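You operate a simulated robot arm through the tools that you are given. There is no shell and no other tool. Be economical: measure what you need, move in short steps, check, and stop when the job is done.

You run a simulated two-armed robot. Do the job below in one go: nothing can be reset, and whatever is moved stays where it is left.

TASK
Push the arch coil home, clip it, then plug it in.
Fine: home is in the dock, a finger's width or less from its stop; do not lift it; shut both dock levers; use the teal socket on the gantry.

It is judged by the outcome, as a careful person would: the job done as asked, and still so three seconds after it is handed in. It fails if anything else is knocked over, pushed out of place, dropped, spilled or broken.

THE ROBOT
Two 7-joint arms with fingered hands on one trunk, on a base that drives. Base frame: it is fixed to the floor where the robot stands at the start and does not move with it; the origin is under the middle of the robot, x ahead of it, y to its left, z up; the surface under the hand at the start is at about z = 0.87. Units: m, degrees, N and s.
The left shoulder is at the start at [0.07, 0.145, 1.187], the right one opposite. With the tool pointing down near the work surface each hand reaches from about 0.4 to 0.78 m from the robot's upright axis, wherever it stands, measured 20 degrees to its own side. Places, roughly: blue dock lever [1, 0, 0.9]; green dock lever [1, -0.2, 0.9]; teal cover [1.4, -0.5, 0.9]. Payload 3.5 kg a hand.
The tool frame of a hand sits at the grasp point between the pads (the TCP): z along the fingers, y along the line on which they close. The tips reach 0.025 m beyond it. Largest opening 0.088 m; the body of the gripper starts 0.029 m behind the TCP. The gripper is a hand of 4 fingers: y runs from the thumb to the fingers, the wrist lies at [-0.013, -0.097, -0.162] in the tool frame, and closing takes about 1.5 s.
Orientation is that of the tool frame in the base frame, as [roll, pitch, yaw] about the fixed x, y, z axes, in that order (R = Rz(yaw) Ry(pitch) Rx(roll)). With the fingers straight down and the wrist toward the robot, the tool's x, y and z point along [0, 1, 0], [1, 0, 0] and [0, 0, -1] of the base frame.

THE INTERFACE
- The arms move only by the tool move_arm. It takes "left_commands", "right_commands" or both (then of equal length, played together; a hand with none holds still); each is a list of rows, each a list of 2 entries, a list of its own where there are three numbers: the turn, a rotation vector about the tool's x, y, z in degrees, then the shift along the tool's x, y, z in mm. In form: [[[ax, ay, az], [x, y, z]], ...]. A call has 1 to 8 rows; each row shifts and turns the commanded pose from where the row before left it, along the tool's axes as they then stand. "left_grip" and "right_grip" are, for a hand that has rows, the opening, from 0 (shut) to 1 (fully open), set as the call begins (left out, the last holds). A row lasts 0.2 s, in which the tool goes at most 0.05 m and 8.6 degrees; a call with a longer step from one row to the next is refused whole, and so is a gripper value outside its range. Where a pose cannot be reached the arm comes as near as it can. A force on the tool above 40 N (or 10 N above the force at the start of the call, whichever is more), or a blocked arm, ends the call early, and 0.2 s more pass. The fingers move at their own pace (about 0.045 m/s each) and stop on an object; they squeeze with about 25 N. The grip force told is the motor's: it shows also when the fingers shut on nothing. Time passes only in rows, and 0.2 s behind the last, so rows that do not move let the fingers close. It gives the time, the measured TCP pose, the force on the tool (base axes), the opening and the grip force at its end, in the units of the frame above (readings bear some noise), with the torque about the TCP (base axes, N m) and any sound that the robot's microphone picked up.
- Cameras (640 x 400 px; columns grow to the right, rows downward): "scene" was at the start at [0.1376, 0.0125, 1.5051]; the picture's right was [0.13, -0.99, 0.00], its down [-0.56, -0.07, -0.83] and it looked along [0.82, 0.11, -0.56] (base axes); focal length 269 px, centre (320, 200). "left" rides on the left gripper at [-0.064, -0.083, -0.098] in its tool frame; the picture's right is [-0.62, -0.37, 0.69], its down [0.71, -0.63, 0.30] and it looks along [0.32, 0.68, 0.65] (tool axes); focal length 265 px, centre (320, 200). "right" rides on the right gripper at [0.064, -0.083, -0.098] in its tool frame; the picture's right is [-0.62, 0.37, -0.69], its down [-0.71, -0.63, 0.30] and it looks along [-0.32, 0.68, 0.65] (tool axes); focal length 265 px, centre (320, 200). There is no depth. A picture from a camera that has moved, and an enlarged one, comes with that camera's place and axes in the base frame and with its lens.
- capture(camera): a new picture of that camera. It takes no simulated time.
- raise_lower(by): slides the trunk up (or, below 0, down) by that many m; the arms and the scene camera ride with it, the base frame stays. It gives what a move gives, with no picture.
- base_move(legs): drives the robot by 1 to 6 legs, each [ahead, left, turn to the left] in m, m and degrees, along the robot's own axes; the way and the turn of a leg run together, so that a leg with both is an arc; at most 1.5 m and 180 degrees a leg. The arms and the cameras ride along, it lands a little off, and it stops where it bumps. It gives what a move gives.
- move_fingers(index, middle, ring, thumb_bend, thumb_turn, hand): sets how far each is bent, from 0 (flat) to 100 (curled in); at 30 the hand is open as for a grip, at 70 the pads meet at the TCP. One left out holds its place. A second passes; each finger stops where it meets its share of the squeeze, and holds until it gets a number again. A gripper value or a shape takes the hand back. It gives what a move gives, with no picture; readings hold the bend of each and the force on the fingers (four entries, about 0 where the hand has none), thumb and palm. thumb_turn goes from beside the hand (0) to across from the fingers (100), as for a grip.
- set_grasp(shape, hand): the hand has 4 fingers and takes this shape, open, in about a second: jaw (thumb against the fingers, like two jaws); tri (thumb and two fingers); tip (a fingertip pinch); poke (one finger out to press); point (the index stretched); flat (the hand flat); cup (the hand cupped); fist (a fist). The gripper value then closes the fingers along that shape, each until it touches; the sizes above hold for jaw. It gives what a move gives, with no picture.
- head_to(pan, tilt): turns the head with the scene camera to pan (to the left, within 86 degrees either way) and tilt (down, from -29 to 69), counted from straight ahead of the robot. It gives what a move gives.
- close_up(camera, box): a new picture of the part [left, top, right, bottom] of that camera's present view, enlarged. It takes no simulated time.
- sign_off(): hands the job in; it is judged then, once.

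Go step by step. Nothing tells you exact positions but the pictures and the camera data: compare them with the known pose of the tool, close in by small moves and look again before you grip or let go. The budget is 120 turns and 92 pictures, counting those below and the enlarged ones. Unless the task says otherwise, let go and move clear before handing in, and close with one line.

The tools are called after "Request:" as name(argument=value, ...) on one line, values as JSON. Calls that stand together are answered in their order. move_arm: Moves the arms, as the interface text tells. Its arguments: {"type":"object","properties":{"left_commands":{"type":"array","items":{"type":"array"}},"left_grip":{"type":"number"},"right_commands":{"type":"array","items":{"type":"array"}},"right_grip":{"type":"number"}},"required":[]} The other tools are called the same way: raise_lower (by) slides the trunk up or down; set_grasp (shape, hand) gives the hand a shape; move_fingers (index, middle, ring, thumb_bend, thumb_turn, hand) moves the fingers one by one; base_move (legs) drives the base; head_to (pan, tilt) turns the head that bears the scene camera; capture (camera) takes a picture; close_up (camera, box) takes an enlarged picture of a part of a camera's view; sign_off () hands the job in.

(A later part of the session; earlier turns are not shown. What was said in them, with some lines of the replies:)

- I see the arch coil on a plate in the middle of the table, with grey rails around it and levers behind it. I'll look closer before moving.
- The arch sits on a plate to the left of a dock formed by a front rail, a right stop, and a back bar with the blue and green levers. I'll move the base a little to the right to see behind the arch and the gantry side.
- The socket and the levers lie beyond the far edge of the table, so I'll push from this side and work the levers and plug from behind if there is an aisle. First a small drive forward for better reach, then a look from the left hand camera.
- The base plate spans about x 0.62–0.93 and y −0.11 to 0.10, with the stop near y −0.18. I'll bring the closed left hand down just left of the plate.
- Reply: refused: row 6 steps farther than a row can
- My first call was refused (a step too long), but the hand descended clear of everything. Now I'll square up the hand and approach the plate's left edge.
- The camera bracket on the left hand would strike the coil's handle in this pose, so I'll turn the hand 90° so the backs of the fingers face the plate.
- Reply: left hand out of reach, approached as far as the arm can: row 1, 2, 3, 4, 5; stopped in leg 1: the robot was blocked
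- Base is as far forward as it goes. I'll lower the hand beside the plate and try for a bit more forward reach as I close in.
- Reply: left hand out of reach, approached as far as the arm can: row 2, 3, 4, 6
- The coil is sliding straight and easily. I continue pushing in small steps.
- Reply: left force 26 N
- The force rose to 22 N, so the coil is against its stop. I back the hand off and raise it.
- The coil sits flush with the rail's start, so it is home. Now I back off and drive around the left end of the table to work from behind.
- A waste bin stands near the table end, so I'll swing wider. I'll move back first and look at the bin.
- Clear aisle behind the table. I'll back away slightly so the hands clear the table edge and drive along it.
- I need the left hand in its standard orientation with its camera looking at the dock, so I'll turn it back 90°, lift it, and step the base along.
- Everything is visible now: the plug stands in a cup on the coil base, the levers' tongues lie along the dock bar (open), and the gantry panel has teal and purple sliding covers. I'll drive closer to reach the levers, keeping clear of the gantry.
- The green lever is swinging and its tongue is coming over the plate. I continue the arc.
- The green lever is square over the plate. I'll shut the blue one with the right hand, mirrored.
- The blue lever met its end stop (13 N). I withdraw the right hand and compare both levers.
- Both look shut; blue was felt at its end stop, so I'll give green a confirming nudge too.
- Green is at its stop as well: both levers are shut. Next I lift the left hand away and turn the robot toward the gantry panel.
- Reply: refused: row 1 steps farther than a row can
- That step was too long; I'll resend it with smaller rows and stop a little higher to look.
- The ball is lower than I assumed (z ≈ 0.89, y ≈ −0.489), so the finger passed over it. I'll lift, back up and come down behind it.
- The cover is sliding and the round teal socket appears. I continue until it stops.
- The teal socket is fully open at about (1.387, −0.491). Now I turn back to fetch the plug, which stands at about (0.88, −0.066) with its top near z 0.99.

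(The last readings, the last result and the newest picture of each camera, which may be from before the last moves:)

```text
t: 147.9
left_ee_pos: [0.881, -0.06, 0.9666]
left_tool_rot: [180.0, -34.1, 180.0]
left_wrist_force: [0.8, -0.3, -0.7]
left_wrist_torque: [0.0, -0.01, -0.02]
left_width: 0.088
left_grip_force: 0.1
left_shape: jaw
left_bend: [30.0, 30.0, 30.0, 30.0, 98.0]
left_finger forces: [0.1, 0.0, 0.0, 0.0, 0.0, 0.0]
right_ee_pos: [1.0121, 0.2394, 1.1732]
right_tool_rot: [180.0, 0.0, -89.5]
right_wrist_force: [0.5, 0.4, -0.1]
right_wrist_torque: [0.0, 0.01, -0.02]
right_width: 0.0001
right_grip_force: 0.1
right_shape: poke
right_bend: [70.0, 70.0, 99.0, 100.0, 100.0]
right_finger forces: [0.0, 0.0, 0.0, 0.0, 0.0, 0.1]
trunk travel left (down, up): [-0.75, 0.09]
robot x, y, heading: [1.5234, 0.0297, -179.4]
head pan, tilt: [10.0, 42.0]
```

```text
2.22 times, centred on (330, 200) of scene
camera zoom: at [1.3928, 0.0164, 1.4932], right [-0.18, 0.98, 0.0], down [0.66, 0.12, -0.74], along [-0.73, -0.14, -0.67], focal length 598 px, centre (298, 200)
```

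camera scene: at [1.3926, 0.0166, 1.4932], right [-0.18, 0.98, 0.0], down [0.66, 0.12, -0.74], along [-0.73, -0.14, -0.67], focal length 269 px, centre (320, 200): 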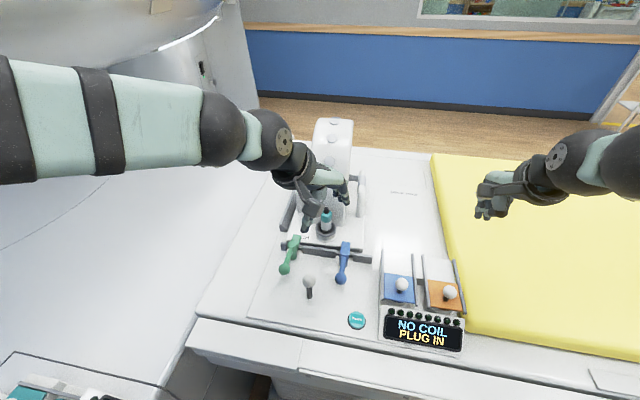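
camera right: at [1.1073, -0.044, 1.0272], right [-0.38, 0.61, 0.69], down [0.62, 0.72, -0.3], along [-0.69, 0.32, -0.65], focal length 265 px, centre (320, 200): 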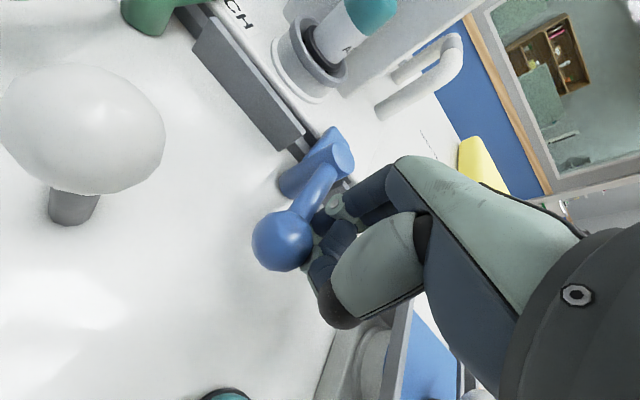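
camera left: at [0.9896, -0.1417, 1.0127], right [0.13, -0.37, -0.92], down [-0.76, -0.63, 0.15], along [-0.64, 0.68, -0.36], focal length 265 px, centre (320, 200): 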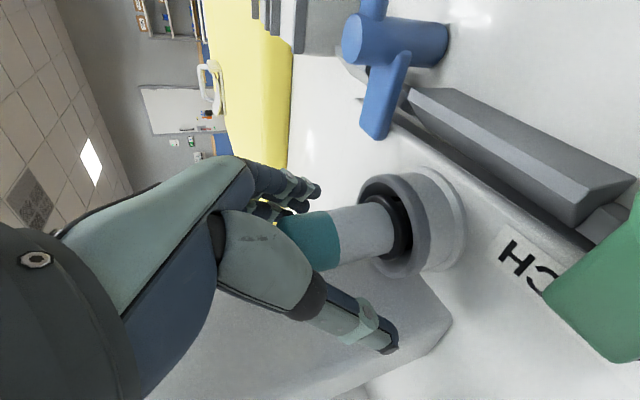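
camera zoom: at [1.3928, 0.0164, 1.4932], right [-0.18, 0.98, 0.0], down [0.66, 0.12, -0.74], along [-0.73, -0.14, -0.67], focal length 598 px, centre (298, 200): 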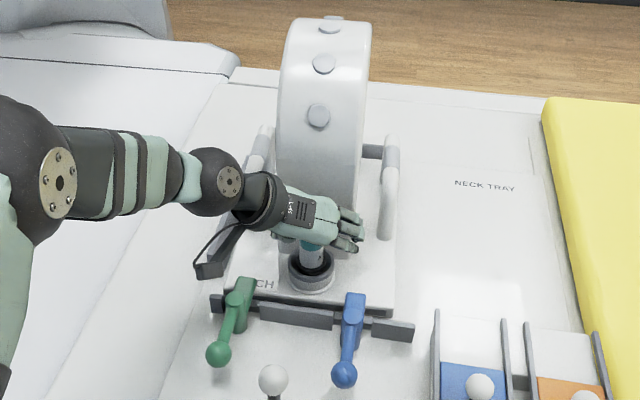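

The plug lies between thumb and fingers at the TCP. I close the grip.

Request:
move_arm(left_commands=[[[0, 0, 0], [0, 0, 0]], [[0, 0, 0], [0, 0, 0]], [[0, 0, 0], [0, 0, 0]], [[0, 0, 0], [0, 0, 0]], [[0, 0, 0], [0, 0, 0]], [[0, 0, 0], [0, 0, 0]], [[0, 0, 0], [0, 0, 0]], [[0, 0, 0], [0, 0, 0]]], left_grip=0)

Request:
capture(camera="left")

```text
t: 149.7
left_ee_pos: [0.8782, -0.0605, 0.9658]
left_tool_rot: [-180.0, -34.1, -179.9]
left_wrist_force: [-6.3, -1.4, 0.4]
left_wrist_torque: [0.14, 0.14, -0.34]
left_width: 0.0093
left_grip_force: 24.9
left_shape: jaw
left_bend: [72.0, 70.0, 30.0, 77.0, 100.0]
left_finger forces: [10.6, 0.2, 5.1, 0.0, 19.4, 0.0]
right_ee_pos: [1.01, 0.2382, 1.171]
right_tool_rot: [-180.0, 0.1, -89.5]
right_wrist_force: [0.3, -0.3, -1.2]
right_wrist_torque: [0.01, 0.02, 0.01]
right_width: 0.0
right_grip_force: 0.0
right_shape: poke
right_bend: [70.0, 70.0, 99.0, 100.0, 100.0]
right_finger forces: [0.0, 0.1, 0.0, 0.1, 0.0, 0.0]
trunk travel left (down, up): [-0.75, 0.09]
robot x, y, heading: [1.5257, 0.0316, -179.3]
head pan, tilt: [10.0, 42.0]
```

```text
18 pictures are left
camera left: at [0.9878, -0.1426, 1.0122], right [0.13, -0.37, -0.92], down [-0.76, -0.63, 0.15], along [-0.64, 0.68, -0.36], focal length 265 px, centre (320, 200)
```

left: 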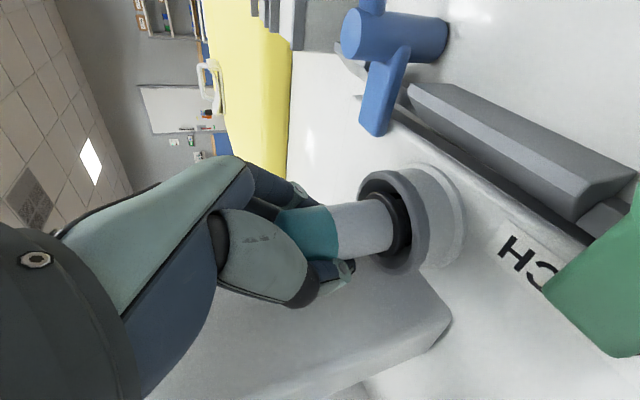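

The fingers closed on the arch side of the plug (width 9 mm, plug not between the pads). I'll open, shift the hand about 2 cm toward the robot and look.

Request:
move_arm(left_commands=[[[0, 0, 0], [0, 0, 0]], [[0, 0, 0], [0, 0, 0]], [[0, 0, 0], [0, 0, 0]], [[0, 0, 0], [0, 0, 0]], [[0, 0, 0], [0, 0, 0]], [[0, 0, 0], [-9, 0, -2]], [[0, 0, 0], [-9, 0, -2]], [[0, 0, 0], [0, 0, 0]]], left_grip=1)

Request:
capture(camera="left")

```text
t: 151.5
left_ee_pos: [0.8968, -0.0602, 0.9624]
left_tool_rot: [-180.0, -34.2, -179.8]
left_wrist_force: [0.6, 0.1, 0.0]
left_wrist_torque: [-0.01, -0.01, -0.02]
left_width: 0.0876
left_grip_force: 0.1
left_shape: jaw
left_bend: [30.0, 30.0, 30.0, 30.0, 98.0]
left_finger forces: [0.0, 0.0, 0.1, 0.0, 0.1, 0.1]
right_ee_pos: [1.0104, 0.2372, 1.1722]
right_tool_rot: [180.0, 0.0, -89.5]
right_wrist_force: [0.2, -0.2, 0.9]
right_wrist_torque: [0.02, 0.02, -0.01]
right_width: 0.0
right_grip_force: 0.1
right_shape: poke
right_bend: [70.0, 70.0, 99.0, 100.0, 100.0]
right_finger forces: [0.0, 0.0, 0.0, 0.0, 0.0, 0.1]
trunk travel left (down, up): [-0.75, 0.09]
robot x, y, heading: [1.5238, 0.0312, -179.5]
head pan, tilt: [10.0, 42.0]
```

```text
17 pictures are left
camera left: at [1.0063, -0.143, 1.0067], right [0.13, -0.37, -0.92], down [-0.76, -0.63, 0.15], along [-0.64, 0.68, -0.36], focal length 265 px, centre (320, 200)
```

left: 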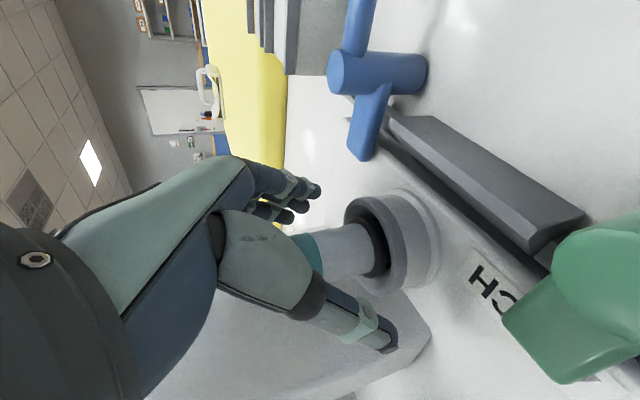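

Request:
move_arm(left_commands=[[[0, 0, 0], [0, -2, 4]], [[0, 0, 0], [0, 0, 0]], [[0, 0, 0], [0, 0, 0]], [[0, 0, 0], [0, 0, 0]], [[0, 0, 0], [0, 0, 0]], [[0, 0, 0], [0, 0, 0]], [[0, 0, 0], [0, 0, 0]], [[0, 0, 0], [0, 0, 0]]], left_grip=0)

Request:
capture(camera="left")

```text
t: 153.3
left_ee_pos: [0.8944, -0.0618, 0.9569]
left_tool_rot: [-179.9, -34.1, -179.8]
left_wrist_force: [-0.3, -0.8, -0.4]
left_wrist_torque: [0.07, -0.05, -0.06]
left_width: 0.0221
left_grip_force: 25.9
left_shape: jaw
left_bend: [74.0, 58.0, 63.0, 74.0, 100.0]
left_finger forces: [13.4, 6.8, 0.1, 0.0, 21.4, 0.0]
right_ee_pos: [1.0097, 0.2371, 1.1724]
right_tool_rot: [179.8, 0.1, -89.5]
right_wrist_force: [-0.2, -0.2, 0.2]
right_wrist_torque: [-0.02, -0.04, 0.0]
right_width: 0.0
right_grip_force: 0.0
right_shape: poke
right_bend: [70.0, 70.0, 99.0, 100.0, 100.0]
right_finger forces: [0.0, 0.1, 0.0, 0.0, 0.0, 0.0]
trunk travel left (down, up): [-0.75, 0.09]
robot x, y, heading: [1.5225, 0.0309, -179.3]
head pan, tilt: [10.0, 42.0]
```

```text
16 pictures are left
camera left: at [1.0036, -0.1448, 1.0025], right [0.13, -0.37, -0.92], down [-0.76, -0.63, 0.15], along [-0.64, 0.68, -0.36], focal length 265 px, centre (320, 200)
```

left: 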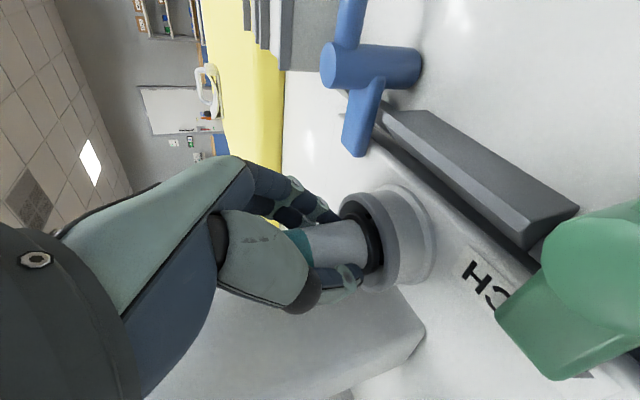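

Still off: index and thumb meet each other with the plug toward the ring side. I'll open, shift about 15 mm further toward the robot and re-close.

Request:
move_arm(left_commands=[[[0, 0, 0], [0, 0, 0]], [[0, 0, 0], [0, 0, 0]], [[0, 0, 0], [0, 0, 0]], [[0, 0, 0], [0, 0, 0]], [[0, 0, 0], [0, 0, 0]], [[0, 0, 0], [-6, 0, -6]], [[0, 0, 0], [-6, 0, -5]], [[0, 0, 0], [0, 0, 0]]], left_grip=1)

Request:
move_arm(left_commands=[[[0, 0, 0], [0, 0, 0]], [[0, 0, 0], [0, 0, 0]], [[0, 0, 0], [0, 0, 0]], [[0, 0, 0], [0, 0, 0]], [[0, 0, 0], [0, 0, 0]], [[0, 0, 0], [0, 0, 0]], [[0, 0, 0], [0, 0, 0]], [[0, 0, 0], [0, 0, 0]]], left_grip=0)

Request:
capture(camera="left")

```text
t: 155.1
left_ee_pos: [0.9107, -0.0615, 0.9592]
left_tool_rot: [-180.0, -34.1, -179.8]
left_wrist_force: [0.4, 0.0, 0.8]
left_wrist_torque: [0.0, -0.03, -0.01]
left_width: 0.0876
left_grip_force: 0.0
left_shape: jaw
left_bend: [30.0, 30.0, 30.0, 30.0, 98.0]
left_finger forces: [0.1, 0.0, 0.1, 0.0, 0.1, 0.0]
right_ee_pos: [1.0103, 0.2382, 1.1727]
right_tool_rot: [179.9, 0.0, -89.4]
right_wrist_force: [0.3, -0.7, 0.5]
right_wrist_torque: [0.0, 0.01, -0.02]
right_width: 0.0002
right_grip_force: 0.1
right_shape: poke
right_bend: [70.0, 70.0, 99.0, 100.0, 100.0]
right_finger forces: [0.0, 0.1, 0.0, 0.0, 0.1, 0.1]
trunk travel left (down, up): [-0.75, 0.09]
robot x, y, heading: [1.5281, 0.0289, -179.6]
head pan, tilt: [10.0, 42.0]
```

```text
t: 156.9
left_ee_pos: [0.9122, -0.062, 0.9602]
left_tool_rot: [-180.0, -34.0, 180.0]
left_wrist_force: [4.0, -0.4, -0.5]
left_wrist_torque: [-0.08, -0.12, -0.02]
left_width: 0.0061
left_grip_force: 25.0
left_shape: jaw
left_bend: [70.0, 58.0, 53.0, 75.0, 100.0]
left_finger forces: [0.1, 8.0, 3.5, 0.0, 23.0, 0.2]
right_ee_pos: [1.0115, 0.2393, 1.1722]
right_tool_rot: [179.9, 0.0, -89.5]
right_wrist_force: [0.7, 0.6, 0.4]
right_wrist_torque: [-0.01, 0.03, 0.02]
right_width: 0.0
right_grip_force: 0.0
right_shape: poke
right_bend: [70.0, 70.0, 99.0, 100.0, 100.0]
right_finger forces: [0.0, 0.0, 0.1, 0.0, 0.0, 0.0]
trunk travel left (down, up): [-0.75, 0.09]
robot x, y, heading: [1.5264, 0.0328, -179.4]
head pan, tilt: [10.0, 42.0]
```

```text
15 pictures are left
camera left: at [1.0212, -0.1438, 1.0047], right [0.13, -0.37, -0.92], down [-0.76, -0.63, 0.15], along [-0.64, 0.68, -0.36], focal length 265 px, centre (320, 200)
```

left: 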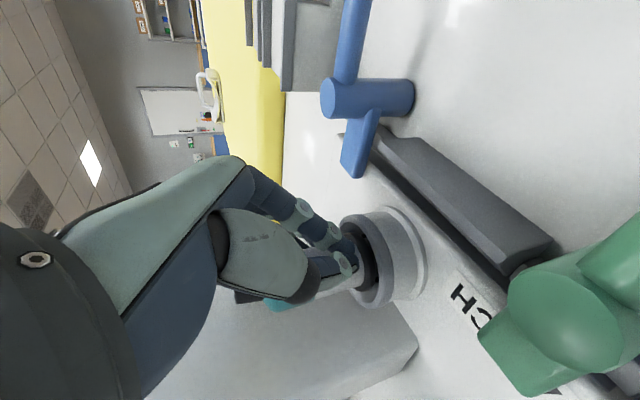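

Now index and thumb closed in front of the plug, so the middle position (second try) was the right one. I'll return there and close again, then test with a small lift.

Request:
move_arm(left_commands=[[[0, 0, 0], [0, 0, 0]], [[0, 0, 0], [0, 0, 0]], [[0, 0, 0], [0, 0, 0]], [[0, 0, 0], [0, 0, 0]], [[0, 0, 0], [0, 0, 0]], [[0, 0, 0], [6, 0, 4]], [[0, 0, 0], [6, 0, 4]], [[0, 0, 0], [0, 0, 0]]], left_grip=1)

Request:
move_arm(left_commands=[[[0, 0, 0], [0, 0, 0]], [[0, 0, 0], [0, 0, 0]], [[0, 0, 0], [0, 0, 0]], [[0, 0, 0], [0, 0, 0]], [[0, 0, 0], [0, 0, 0]], [[0, 0, 0], [0, 0, 0]], [[0, 0, 0], [0, 0, 0]], [[0, 0, 0], [0, 0, 0]]], left_grip=0)

Request:
close_up(camera="left", box=[220, 140, 440, 320])

```text
t: 158.7
left_ee_pos: [0.8966, -0.0622, 0.9579]
left_tool_rot: [180.0, -34.1, -179.9]
left_wrist_force: [0.0, 0.5, 0.5]
left_wrist_torque: [0.02, -0.03, -0.01]
left_width: 0.0876
left_grip_force: 0.1
left_shape: jaw
left_bend: [30.0, 30.0, 30.0, 30.0, 98.0]
left_finger forces: [0.0, 0.0, 0.1, 0.0, 0.0, 0.0]
right_ee_pos: [1.0117, 0.2388, 1.1721]
right_tool_rot: [179.9, 0.0, -89.5]
right_wrist_force: [0.3, 0.1, 0.4]
right_wrist_torque: [0.03, 0.0, 0.02]
right_width: 0.0
right_grip_force: 0.1
right_shape: poke
right_bend: [70.0, 70.0, 99.0, 100.0, 100.0]
right_finger forces: [0.0, 0.1, 0.0, 0.0, 0.0, 0.1]
trunk travel left (down, up): [-0.75, 0.09]
robot x, y, heading: [1.5269, 0.0339, -179.2]
head pan, tilt: [10.0, 42.0]
```

```text
t: 160.5
left_ee_pos: [0.8966, -0.0621, 0.9576]
left_tool_rot: [180.0, -34.0, -179.8]
left_wrist_force: [1.6, -2.4, 0.1]
left_wrist_torque: [-0.05, -0.08, 0.08]
left_width: 0.023
left_grip_force: 25.4
left_shape: jaw
left_bend: [74.0, 56.0, 62.0, 75.0, 100.0]
left_finger forces: [12.7, 7.1, 0.2, 0.0, 21.1, 0.0]
right_ee_pos: [1.0096, 0.2373, 1.1731]
right_tool_rot: [179.9, 0.0, -89.5]
right_wrist_force: [-0.7, -0.1, -0.9]
right_wrist_torque: [-0.01, 0.0, 0.04]
right_width: 0.0002
right_grip_force: 0.0
right_shape: poke
right_bend: [70.0, 70.0, 99.0, 100.0, 100.0]
right_finger forces: [0.1, 0.0, 0.0, 0.0, 0.1, 0.1]
trunk travel left (down, up): [-0.75, 0.09]
robot x, y, heading: [1.5251, 0.0292, -179.4]
head pan, tilt: [10.0, 42.0]
```

```text
2.22 times, centred on (330, 230) of left
camera zoom: at [1.0057, -0.1455, 1.0036], right [0.13, -0.37, -0.92], down [-0.76, -0.63, 0.15], along [-0.64, 0.68, -0.36], focal length 590 px, centre (298, 133)
```

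zoom: 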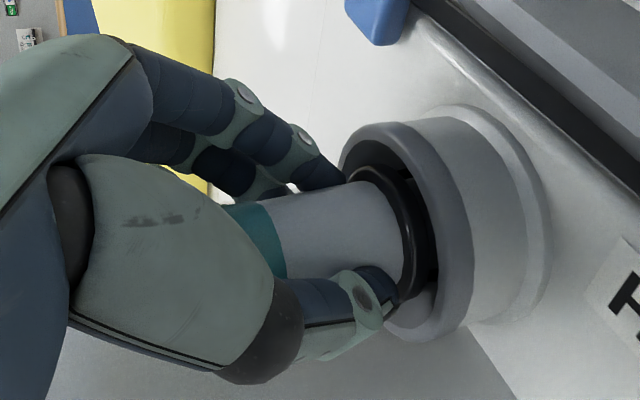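

That is a proper pinch on the plug body. I test with a short vertical lift.

Request:
move_arm(left_commands=[[[0, 0, 0], [2.8, 0, -4.15]], [[0, 0, 0], [2.8, 0, -4.15]], [[0, 0, 0], [5.6, 0, -8.3]], [[0, 0, 0], [5.6, 0, -8.3]], [[0, 0, 0], [0, 0, 0]]])

Request:
capture(camera="left")

```text
t: 161.7
left_ee_pos: [0.8957, -0.0598, 0.9889]
left_tool_rot: [180.0, -34.1, -179.8]
left_wrist_force: [-0.1, 0.7, -0.7]
left_wrist_torque: [0.01, -0.01, -0.01]
left_width: 0.0224
left_grip_force: 24.9
left_shape: jaw
left_bend: [74.0, 56.0, 62.0, 75.0, 100.0]
left_finger forces: [13.1, 7.7, 0.2, 0.0, 19.6, 0.0]
right_ee_pos: [1.0106, 0.2376, 1.172]
right_tool_rot: [179.8, 0.0, -89.4]
right_wrist_force: [0.6, 0.0, 0.8]
right_wrist_torque: [0.0, -0.01, -0.02]
right_width: 0.0
right_grip_force: 0.0
right_shape: poke
right_bend: [70.0, 70.0, 99.0, 100.0, 100.0]
right_finger forces: [0.1, 0.0, 0.0, 0.0, 0.0, 0.1]
trunk travel left (down, up): [-0.75, 0.09]
robot x, y, heading: [1.5237, 0.0316, -179.6]
head pan, tilt: [10.0, 42.0]
```

```text
13 pictures are left
camera left: at [1.0052, -0.143, 1.0346], right [0.13, -0.37, -0.92], down [-0.76, -0.63, 0.15], along [-0.64, 0.68, -0.36], focal length 265 px, centre (320, 200)
```

left: 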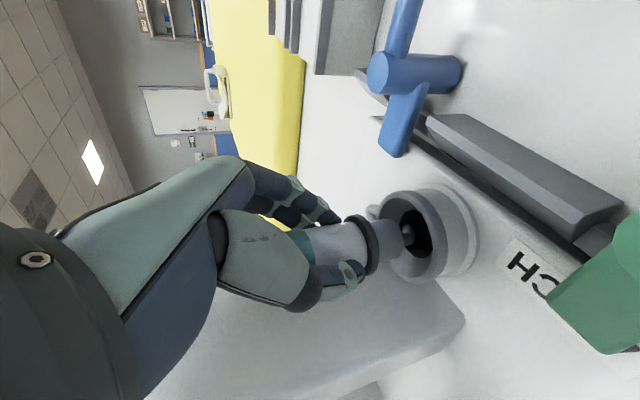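

Request:
move_arm(left_commands=[[[0, 0, 0], [14, 0, -21]], [[0, 0, 0], [14, 0, -21]], [[0, 0, 0], [14, 0, -21]], [[0, 0, 0], [14, 0, -21]], [[0, 0, 0], [14, 0, -21]], [[0, 0, 0], [14, 0, -21]], [[0, 0, 0], [0, 0, 0]]])

Request:
close_up(camera="scene", box=[230, 90, 400, 260])

```text
t: 163.3
left_ee_pos: [0.8972, -0.0615, 1.1406]
left_tool_rot: [180.0, -34.1, -179.9]
left_wrist_force: [-1.0, 0.8, -1.2]
left_wrist_torque: [-0.02, 0.03, 0.0]
left_width: 0.0223
left_grip_force: 24.6
left_shape: jaw
left_bend: [74.0, 56.0, 62.0, 75.0, 100.0]
left_finger forces: [12.9, 7.8, 0.2, 0.0, 19.5, 0.1]
right_ee_pos: [1.0111, 0.2382, 1.1722]
right_tool_rot: [179.9, 0.1, -89.5]
right_wrist_force: [-0.4, 0.4, -0.3]
right_wrist_torque: [0.02, 0.02, -0.03]
right_width: 0.0001
right_grip_force: 0.0
right_shape: poke
right_bend: [70.0, 70.0, 99.0, 100.0, 100.0]
right_finger forces: [0.0, 0.0, 0.0, 0.0, 0.0, 0.0]
trunk travel left (down, up): [-0.75, 0.09]
robot x, y, heading: [1.527, 0.0282, -179.5]
head pan, tilt: [10.0, 42.0]
```

```text
2.35 times, centred on (315, 175) of scene
camera zoom: at [1.3922, 0.0166, 1.4932], right [-0.18, 0.98, 0.0], down [0.66, 0.12, -0.74], along [-0.73, -0.14, -0.67], focal length 633 px, centre (332, 259)
```

zoom: 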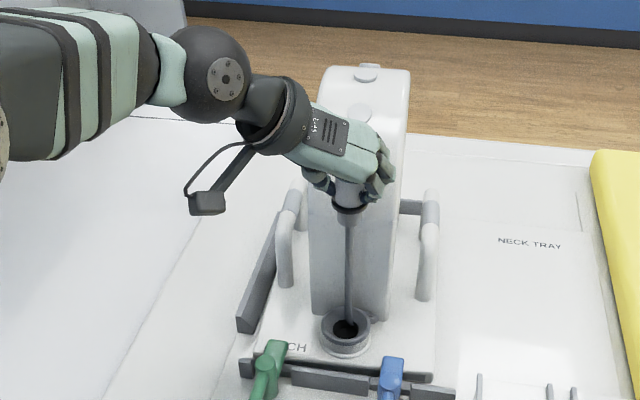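

The plug comes out with a cable paying out of the cup. I back off slightly and turn to the gantry, plug held high.

Request:
base_move(legs=[[-0.07, 0, 0], [0, 0, 60]])

Request:
head_to(pan=5, tilt=52)

Request:
capture(camera="scene")

```text
t: 167.0
left_ee_pos: [1.362, -0.5592, 1.1401]
left_tool_rot: [179.9, -34.1, -119.9]
left_wrist_force: [0.0, 0.1, -1.2]
left_wrist_torque: [0.0, -0.04, 0.04]
left_width: 0.0224
left_grip_force: 25.2
left_shape: jaw
left_bend: [74.0, 56.0, 62.0, 75.0, 100.0]
left_finger forces: [12.6, 8.2, 0.3, 0.1, 19.5, 0.1]
right_ee_pos: [1.1587, -0.3108, 1.1721]
right_tool_rot: [179.9, 0.0, -29.4]
right_wrist_force: [0.3, 0.1, 0.0]
right_wrist_torque: [-0.01, -0.01, -0.04]
right_width: 0.0
right_grip_force: 0.1
right_shape: poke
right_bend: [70.0, 70.0, 99.0, 100.0, 100.0]
right_finger forces: [0.1, 0.0, 0.1, 0.0, 0.1, 0.0]
trunk travel left (down, up): [-0.75, 0.09]
robot x, y, heading: [1.5968, 0.0298, -119.2]
head pan, tilt: [10.0, 42.0]
```

```text
t: 167.7
left_ee_pos: [1.3624, -0.5587, 1.1407]
left_tool_rot: [180.0, -34.1, -119.7]
left_wrist_force: [0.0, 1.2, -1.7]
left_wrist_torque: [0.01, -0.02, -0.02]
left_width: 0.0225
left_grip_force: 25.0
left_shape: jaw
left_bend: [74.0, 56.0, 62.0, 75.0, 100.0]
left_finger forces: [12.6, 8.2, 0.2, 0.1, 19.5, 0.0]
right_ee_pos: [1.1598, -0.3107, 1.1721]
right_tool_rot: [179.9, 0.0, -29.4]
right_wrist_force: [0.0, 0.4, 0.7]
right_wrist_torque: [0.0, -0.01, 0.01]
right_width: 0.0
right_grip_force: 0.1
right_shape: poke
right_bend: [70.0, 70.0, 99.0, 100.0, 100.0]
right_finger forces: [0.0, 0.1, 0.1, 0.0, 0.1, 0.0]
trunk travel left (down, up): [-0.75, 0.09]
robot x, y, heading: [1.5962, 0.0338, -119.7]
head pan, tilt: [5.0, 52.0]
```

```text
11 pictures are left
camera scene: at [1.5386, -0.0796, 1.4794], right [-0.91, 0.41, 0.0], down [0.33, 0.72, -0.62], along [-0.25, -0.56, -0.79], focal length 269 px, centre (320, 200)
```

scene: 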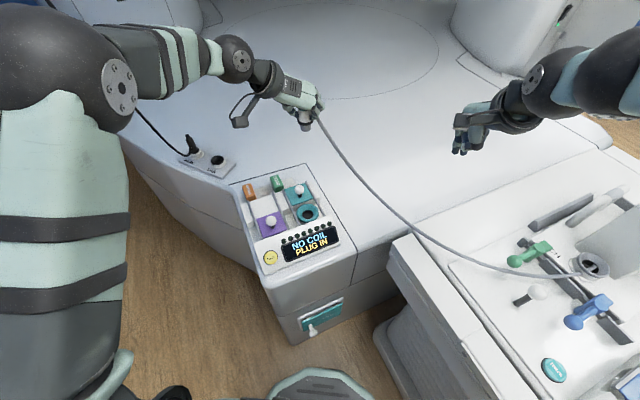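

Request:
move_arm(left_commands=[[[0, 0, 0], [-32.4, 2.9, 18]], [[0, 0, 0], [-32.4, 2.9, 18]], [[0, 0, 0], [-32.4, 2.9, 18]], [[0, 0, 0], [-32.4, 2.9, 18]], [[0, 0, 0], [-32.4, 2.9, 18]], [[0, 0, 0], [0, 0, 0]]])

Request:
close_up(camera="scene", box=[230, 130, 360, 260])

Request:
close_up(camera="left", box=[220, 120, 540, 320])

```text
t: 169.1
left_ee_pos: [1.3894, -0.4792, 0.9735]
left_tool_rot: [180.0, -34.1, -119.8]
left_wrist_force: [-0.5, 0.5, -0.9]
left_wrist_torque: [0.0, -0.01, 0.01]
left_width: 0.0221
left_grip_force: 25.4
left_shape: jaw
left_bend: [74.0, 56.0, 62.0, 75.0, 100.0]
left_finger forces: [12.6, 8.1, 0.1, 0.1, 19.4, 0.1]
right_ee_pos: [1.1591, -0.3108, 1.1711]
right_tool_rot: [179.9, -0.1, -29.4]
right_wrist_force: [0.4, -0.1, -0.3]
right_wrist_torque: [-0.03, 0.03, 0.0]
right_width: 0.0001
right_grip_force: 0.0
right_shape: poke
right_bend: [70.0, 70.0, 99.0, 100.0, 100.0]
right_finger forces: [0.0, 0.0, 0.0, 0.1, 0.0, 0.1]
trunk travel left (down, up): [-0.75, 0.09]
robot x, y, heading: [1.5954, 0.0326, -119.3]
head pan, tilt: [5.0, 52.0]
```

```text
3.08 times, centred on (295, 195) of scene
camera zoom: at [1.5387, -0.0792, 1.4793], right [-0.91, 0.41, 0.0], down [0.33, 0.72, -0.62], along [-0.25, -0.56, -0.79], focal length 827 px, centre (397, 215)
```

zoom: 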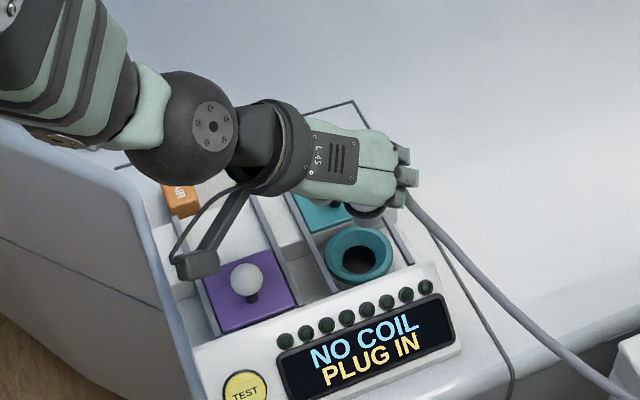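

```text
2.00 times, centred on (380, 220) of left
camera zoom: at [1.517, -0.4255, 1.0185], right [0.38, -0.08, -0.92], down [0.17, -0.97, 0.15], along [-0.91, -0.21, -0.36], focal length 531 px, centre (200, 160)
```

zoom: 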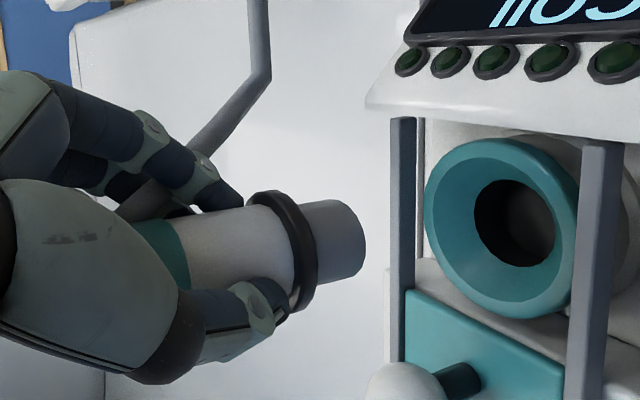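

The plug hangs near the socket but has swung about 10° in the pinch; I'll rotate the hand to make it upright, nudge it over the socket centre, and look again.

Request:
move_arm(left_commands=[[[0, -5, 0], [0, 0, 0]], [[0, -5, 0], [0, 0, 0]], [[0, 0, 0], [2, -9, 1]], [[0, 0, 0], [0, 0, 0]]])

Request:
close_up(camera="left", box=[220, 120, 540, 320])

```text
t: 170.1
left_ee_pos: [1.3973, -0.485, 0.9738]
left_tool_rot: [-179.9, -24.0, -119.9]
left_wrist_force: [0.0, 0.7, -1.1]
left_wrist_torque: [0.0, 0.0, -0.01]
left_width: 0.0222
left_grip_force: 24.9
left_shape: jaw
left_bend: [74.0, 56.0, 62.0, 75.0, 100.0]
left_finger forces: [12.4, 8.3, 0.1, 0.0, 19.4, 0.0]
right_ee_pos: [1.1575, -0.3112, 1.1713]
right_tool_rot: [179.9, 0.1, -29.5]
right_wrist_force: [0.0, 0.2, 0.6]
right_wrist_torque: [0.01, -0.01, 0.02]
right_width: 0.0
right_grip_force: 0.0
right_shape: poke
right_bend: [70.0, 70.0, 99.0, 100.0, 100.0]
right_finger forces: [0.1, 0.1, 0.0, 0.0, 0.1, 0.0]
trunk travel left (down, up): [-0.75, 0.09]
robot x, y, heading: [1.5931, 0.032, -119.5]
head pan, tilt: [5.0, 52.0]
```

```text
2.00 times, centred on (380, 220) of left
camera zoom: at [1.5191, -0.4406, 1.038], right [0.46, 0.06, -0.89], down [0.16, -0.99, 0.01], along [-0.87, -0.15, -0.47], focal length 531 px, centre (200, 160)
```

zoom: 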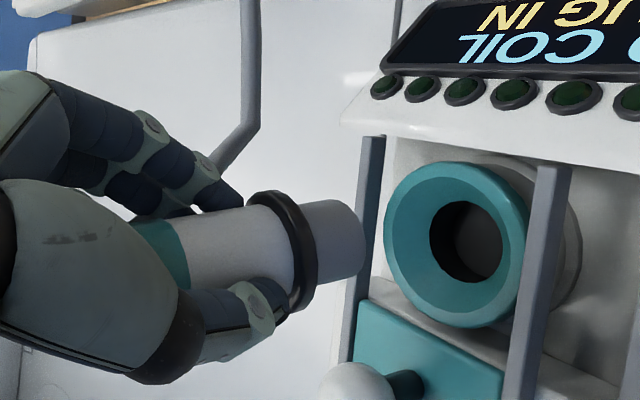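

Request:
close_up(camera="scene", box=[270, 160, 340, 230])

```text
5.71 times, centred on (305, 195) of scene
camera zoom: at [1.5384, -0.0794, 1.4793], right [-0.91, 0.41, 0.0], down [0.33, 0.72, -0.62], along [-0.25, -0.56, -0.79], focal length 1537 px, centre (406, 229)
```

zoom: 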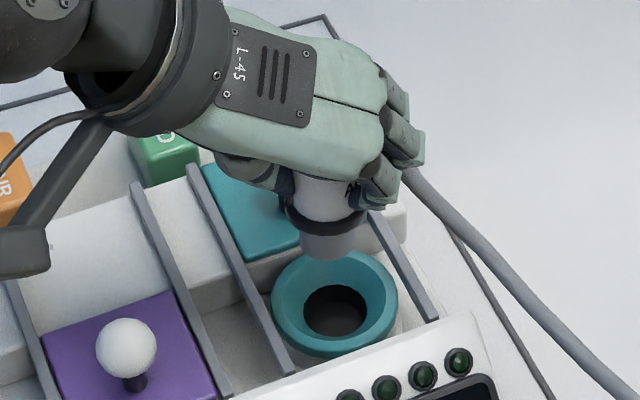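

Alignment is within millimetres; I apply the small correction (about −5 mm x, −7 mm y) and lower most of the way.

Request:
move_arm(left_commands=[[[0, 0, 0], [7.9, 1.2, 3.5]], [[0, 0, 0], [-8.1, 0, 18.3]], [[0, 0, 0], [-8.1, 0, 18.3]], [[0, 0, 0], [0, 0, 0]]])

Request:
close_up(camera="left", box=[220, 120, 540, 320])

Request:
close_up(camera="scene", box=[270, 160, 340, 230])

```text
t: 171.1
left_ee_pos: [1.3924, -0.493, 0.9367]
left_tool_rot: [179.9, -24.3, -119.7]
left_wrist_force: [0.1, 0.1, -0.5]
left_wrist_torque: [0.01, -0.02, 0.0]
left_width: 0.0222
left_grip_force: 25.0
left_shape: jaw
left_bend: [74.0, 56.0, 62.0, 75.0, 100.0]
left_finger forces: [12.5, 8.4, 0.1, 0.0, 19.4, 0.0]
right_ee_pos: [1.1581, -0.31, 1.1724]
right_tool_rot: [179.9, 0.0, -29.4]
right_wrist_force: [0.8, -0.3, 0.4]
right_wrist_torque: [-0.03, 0.02, 0.0]
right_width: 0.0001
right_grip_force: 0.0
right_shape: poke
right_bend: [70.0, 70.0, 99.0, 100.0, 100.0]
right_finger forces: [0.0, 0.0, 0.0, 0.0, 0.0, 0.1]
trunk travel left (down, up): [-0.75, 0.09]
robot x, y, heading: [1.5975, 0.0274, -119.2]
head pan, tilt: [5.0, 52.0]
```

```text
2.00 times, centred on (380, 220) of left
camera zoom: at [1.5147, -0.4485, 0.9999], right [0.46, 0.06, -0.89], down [0.16, -0.99, 0.01], along [-0.87, -0.15, -0.46], focal length 531 px, centre (200, 160)
```

zoom: 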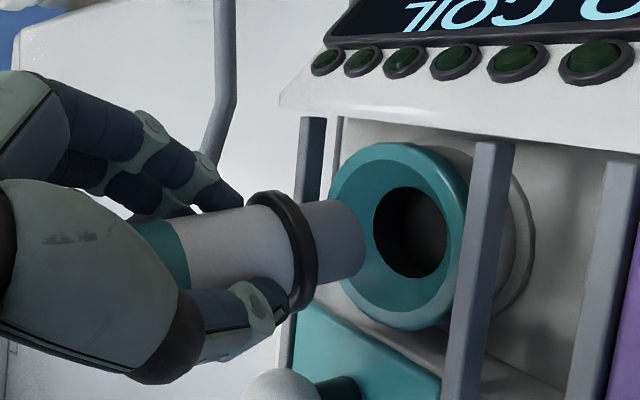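

```text
5.71 times, centred on (305, 195) of scene
camera zoom: at [1.5387, -0.0791, 1.4793], right [-0.91, 0.41, 0.0], down [0.33, 0.72, -0.62], along [-0.25, -0.56, -0.79], focal length 1537 px, centre (406, 229)
```

zoom: 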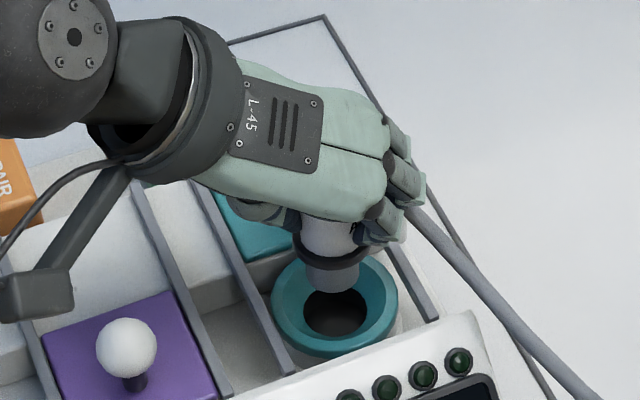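

Both views show the plug centred over the hole. I lower it in.

Request:
move_arm(left_commands=[[[0, 0, 0], [-2.5, 0, 5.5]], [[0, 0, 0], [-2.5, 0, 5.5]], [[0, 0, 0], [-2.5, 0, 5.5]], [[0, 0, 0], [-2.5, 0, 5.5]], [[0, 0, 0], [-2.5, 0, 5.5]], [[0, 0, 0], [-2.5, 0, 5.5]], [[0, 0, 0], [0, 0, 0]]])

Request:
close_up(camera="left", box=[220, 120, 540, 320])

```text
t: 172.7
left_ee_pos: [1.3924, -0.4928, 0.9008]
left_tool_rot: [179.9, -24.1, -119.8]
left_wrist_force: [0.3, 0.5, -0.8]
left_wrist_torque: [-0.02, -0.01, -0.01]
left_width: 0.0223
left_grip_force: 25.4
left_shape: jaw
left_bend: [74.0, 56.0, 62.0, 75.0, 100.0]
left_finger forces: [12.5, 8.2, 0.1, 0.0, 19.4, 0.0]
right_ee_pos: [1.1584, -0.3098, 1.1725]
right_tool_rot: [179.9, 0.0, -29.4]
right_wrist_force: [0.5, 1.1, 0.2]
right_wrist_torque: [0.0, 0.0, -0.02]
right_width: 0.0
right_grip_force: 0.1
right_shape: poke
right_bend: [70.0, 70.0, 99.0, 100.0, 100.0]
right_finger forces: [0.1, 0.0, 0.0, 0.1, 0.0, 0.0]
trunk travel left (down, up): [-0.75, 0.09]
robot x, y, heading: [1.5957, 0.0281, -119.2]
head pan, tilt: [5.0, 52.0]
```

```text
2.00 times, centred on (380, 220) of left
camera zoom: at [1.5138, -0.4487, 0.9639], right [0.46, 0.06, -0.89], down [0.16, -0.99, 0.01], along [-0.87, -0.15, -0.47], focal length 531 px, centre (200, 160)
```

zoom: 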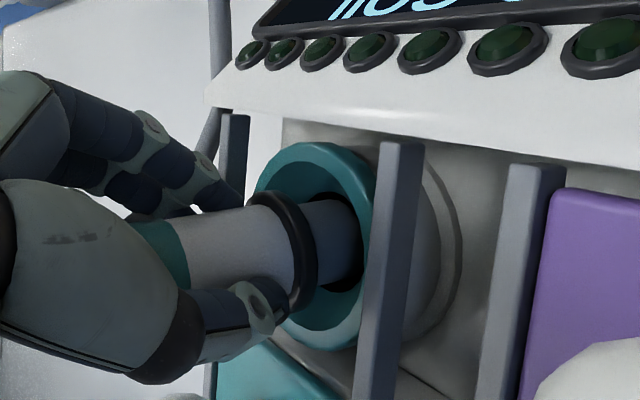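

The tip is inside the bore with no contact force. I keep lowering until it seats.

Request:
move_arm(left_commands=[[[0, 0, 0], [-1.6, 0, 3.65]], [[0, 0, 0], [-1.6, 0, 3.65]], [[0, 0, 0], [-1.6, 0, 3.65]], [[0, 0, 0], [-1.6, 0, 3.65]], [[0, 0, 0], [0, 0, 0]]])

```text
t: 173.9
left_ee_pos: [1.3925, -0.4898, 0.8883]
left_tool_rot: [179.7, -24.6, -119.8]
left_wrist_force: [4.8, 2.8, 26.9]
left_wrist_torque: [-0.1, 0.22, 0.06]
left_width: 0.0236
left_grip_force: 25.3
left_shape: jaw
left_bend: [74.0, 56.0, 62.0, 75.0, 100.0]
left_finger forces: [22.5, 9.4, 0.1, 0.0, 26.8, 0.1]
right_ee_pos: [1.1607, -0.3063, 1.1751]
right_tool_rot: [179.7, 0.0, -29.4]
right_wrist_force: [-0.2, -0.1, 0.2]
right_wrist_torque: [0.02, 0.0, 0.03]
right_width: 0.0
right_grip_force: 0.0
right_shape: poke
right_bend: [70.0, 70.0, 99.0, 100.0, 100.0]
right_finger forces: [0.0, 0.0, 0.0, 0.0, 0.1, 0.0]
trunk travel left (down, up): [-0.75, 0.09]
robot x, y, heading: [1.5978, 0.0328, -119.4]
head pan, tilt: [5.0, 52.0]
```

Request:
close_up(camera="left", box=[180, 90, 500, 290])

```text
2.00 times, centred on (340, 190) of left
camera zoom: at [1.5148, -0.4451, 0.9506], right [0.45, 0.06, -0.89], down [0.16, -0.99, 0.02], along [-0.88, -0.15, -0.46], focal length 531 px, centre (280, 220)
```

zoom: 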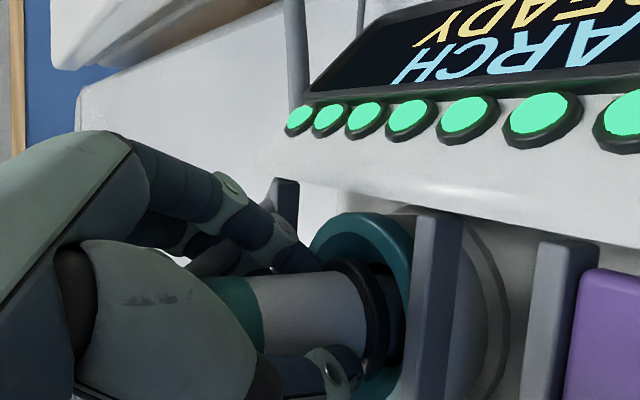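

The display now shows "ARCH READY" with all lamps green. I release gently and back the hand straight up and away.

Request:
move_arm(left_commands=[[[0, 0, 0], [0, 0, 0]], [[0, 0, 0], [0, 0, 0]], [[0, 0, 0], [0, 0, 0]], [[0, 0, 0], [0, 0, 0]], [[0, 0, 0], [0, 0, 0]]], left_grip=0.75)

Request:
move_arm(left_commands=[[[0, 0, 0], [0, 0, -15]], [[0, 0, 0], [0, 0, -25]], [[0, 0, 0], [0, 0, -35]], [[0, 0, 0], [0, 0, -40]], [[0, 0, 0], [0, 0, -40]], [[0, 0, 0], [0, 0, -40]]])

Request:
capture(camera="scene")

```text
t: 175.1
left_ee_pos: [1.3932, -0.4909, 0.8843]
left_tool_rot: [180.0, -24.2, -119.7]
left_wrist_force: [1.8, 3.6, 9.2]
left_wrist_torque: [0.1, 0.07, -0.05]
left_width: 0.0456
left_grip_force: 0.1
left_shape: jaw
left_bend: [74.0, 36.0, 33.0, 67.0, 99.0]
left_finger forces: [10.4, 0.1, 0.0, 0.0, 8.5, 0.0]
right_ee_pos: [1.1591, -0.3078, 1.1731]
right_tool_rot: [179.8, -0.1, -29.3]
right_wrist_force: [-0.1, -0.3, 0.2]
right_wrist_torque: [-0.01, -0.01, 0.01]
right_width: 0.0
right_grip_force: 0.1
right_shape: poke
right_bend: [70.0, 70.0, 99.0, 100.0, 100.0]
right_finger forces: [0.0, 0.0, 0.0, 0.0, 0.0, 0.0]
trunk travel left (down, up): [-0.75, 0.09]
robot x, y, heading: [1.5936, 0.0307, -119.5]
head pan, tilt: [5.0, 52.0]
```

```text
t: 176.5
left_ee_pos: [1.4307, -0.4222, 1.0648]
left_tool_rot: [-179.9, -24.2, -119.8]
left_wrist_force: [0.2, -0.7, 0.0]
left_wrist_torque: [-0.03, 0.0, 0.01]
left_width: 0.0659
left_grip_force: 0.1
left_shape: jaw
left_bend: [27.0, 36.0, 33.0, 54.0, 99.0]
left_finger forces: [0.0, 0.1, 0.0, 0.0, 0.0, 0.0]
right_ee_pos: [1.1595, -0.3088, 1.1729]
right_tool_rot: [179.7, 0.0, -29.5]
right_wrist_force: [0.6, 0.5, 0.5]
right_wrist_torque: [0.0, 0.05, 0.01]
right_width: 0.0
right_grip_force: 0.1
right_shape: poke
right_bend: [70.0, 70.0, 99.0, 100.0, 100.0]
right_finger forces: [0.0, 0.1, 0.0, 0.0, 0.0, 0.0]
trunk travel left (down, up): [-0.75, 0.09]
robot x, y, heading: [1.5925, 0.0343, -119.5]
head pan, tilt: [5.0, 52.0]
```

```text
2 pictures are left
camera scene: at [1.5398, -0.0771, 1.4795], right [-0.91, 0.41, 0.0], down [0.33, 0.72, -0.62], along [-0.25, -0.56, -0.79], focal length 269 px, centre (320, 200)
```

scene: 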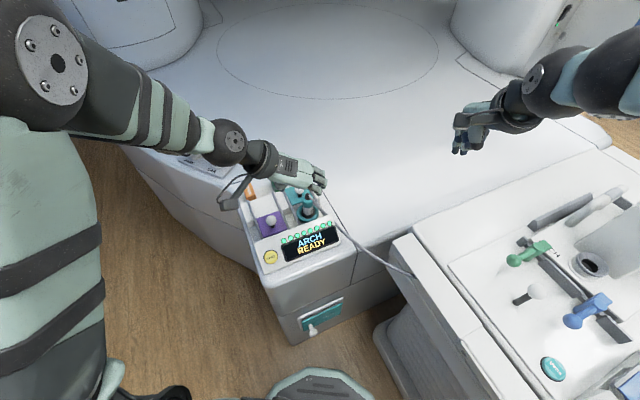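

Request:
move_arm(left_commands=[[[0, 0, 0], [0, 0, -45]], [[0, 0, 0], [-20, 0, -40]], [[0, 0, 0], [-20, 0, -40]], [[0, 0, 0], [0, 0, 0]]])

Request:
close_up(camera="scene", box=[220, 120, 640, 383])

```text
t: 177.5
left_ee_pos: [1.4802, -0.3518, 1.1567]
left_tool_rot: [179.0, -24.1, -119.4]
left_wrist_force: [0.1, 0.5, -0.2]
left_wrist_torque: [0.02, -0.01, 0.01]
left_width: 0.0659
left_grip_force: 0.0
left_shape: jaw
left_bend: [27.0, 36.0, 33.0, 54.0, 99.0]
left_finger forces: [0.0, 0.1, 0.1, 0.0, 0.1, 0.0]
left hand out of reach, approached as far as the arm can: row 3
right_ee_pos: [1.1604, -0.3116, 1.1719]
right_tool_rot: [-180.0, 0.1, -29.4]
right_wrist_force: [0.2, 0.5, 0.1]
right_wrist_torque: [-0.01, 0.05, 0.02]
right_width: 0.0
right_grip_force: 0.1
right_shape: poke
right_bend: [70.0, 70.0, 99.0, 100.0, 100.0]
right_finger forces: [0.0, 0.0, 0.0, 0.0, 0.0, 0.1]
trunk travel left (down, up): [-0.75, 0.09]
robot x, y, heading: [1.5981, 0.0313, -119.5]
head pan, tilt: [5.0, 52.0]
```

```text
1.52 times, centred on (430, 252) of scene
camera zoom: at [1.5397, -0.0811, 1.4792], right [-0.91, 0.41, 0.0], down [0.32, 0.72, -0.61], along [-0.25, -0.56, -0.79], focal length 409 px, centre (153, 122)
```

zoom: 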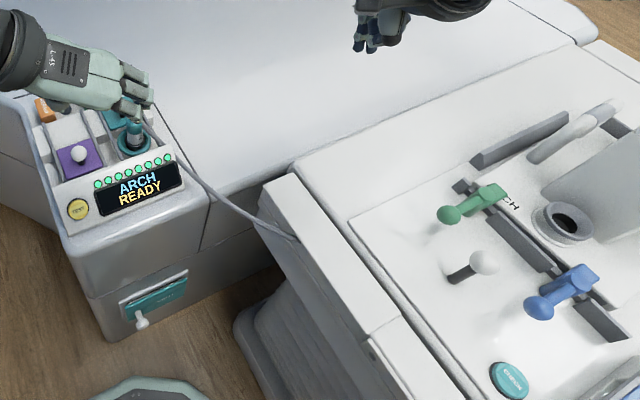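

The panel reads "ARCH READY" with every lamp green, the plug stands in the teal socket, both levers are shut over the plate, and both hands are empty and clear. I'm handing in.

Request:
sign_off()

```text
The job is handed in.
```

The arch coil is home against its stop, both dock levers are shut, and the coil is plugged into the teal gantry socket, which reads "ARCH READY".
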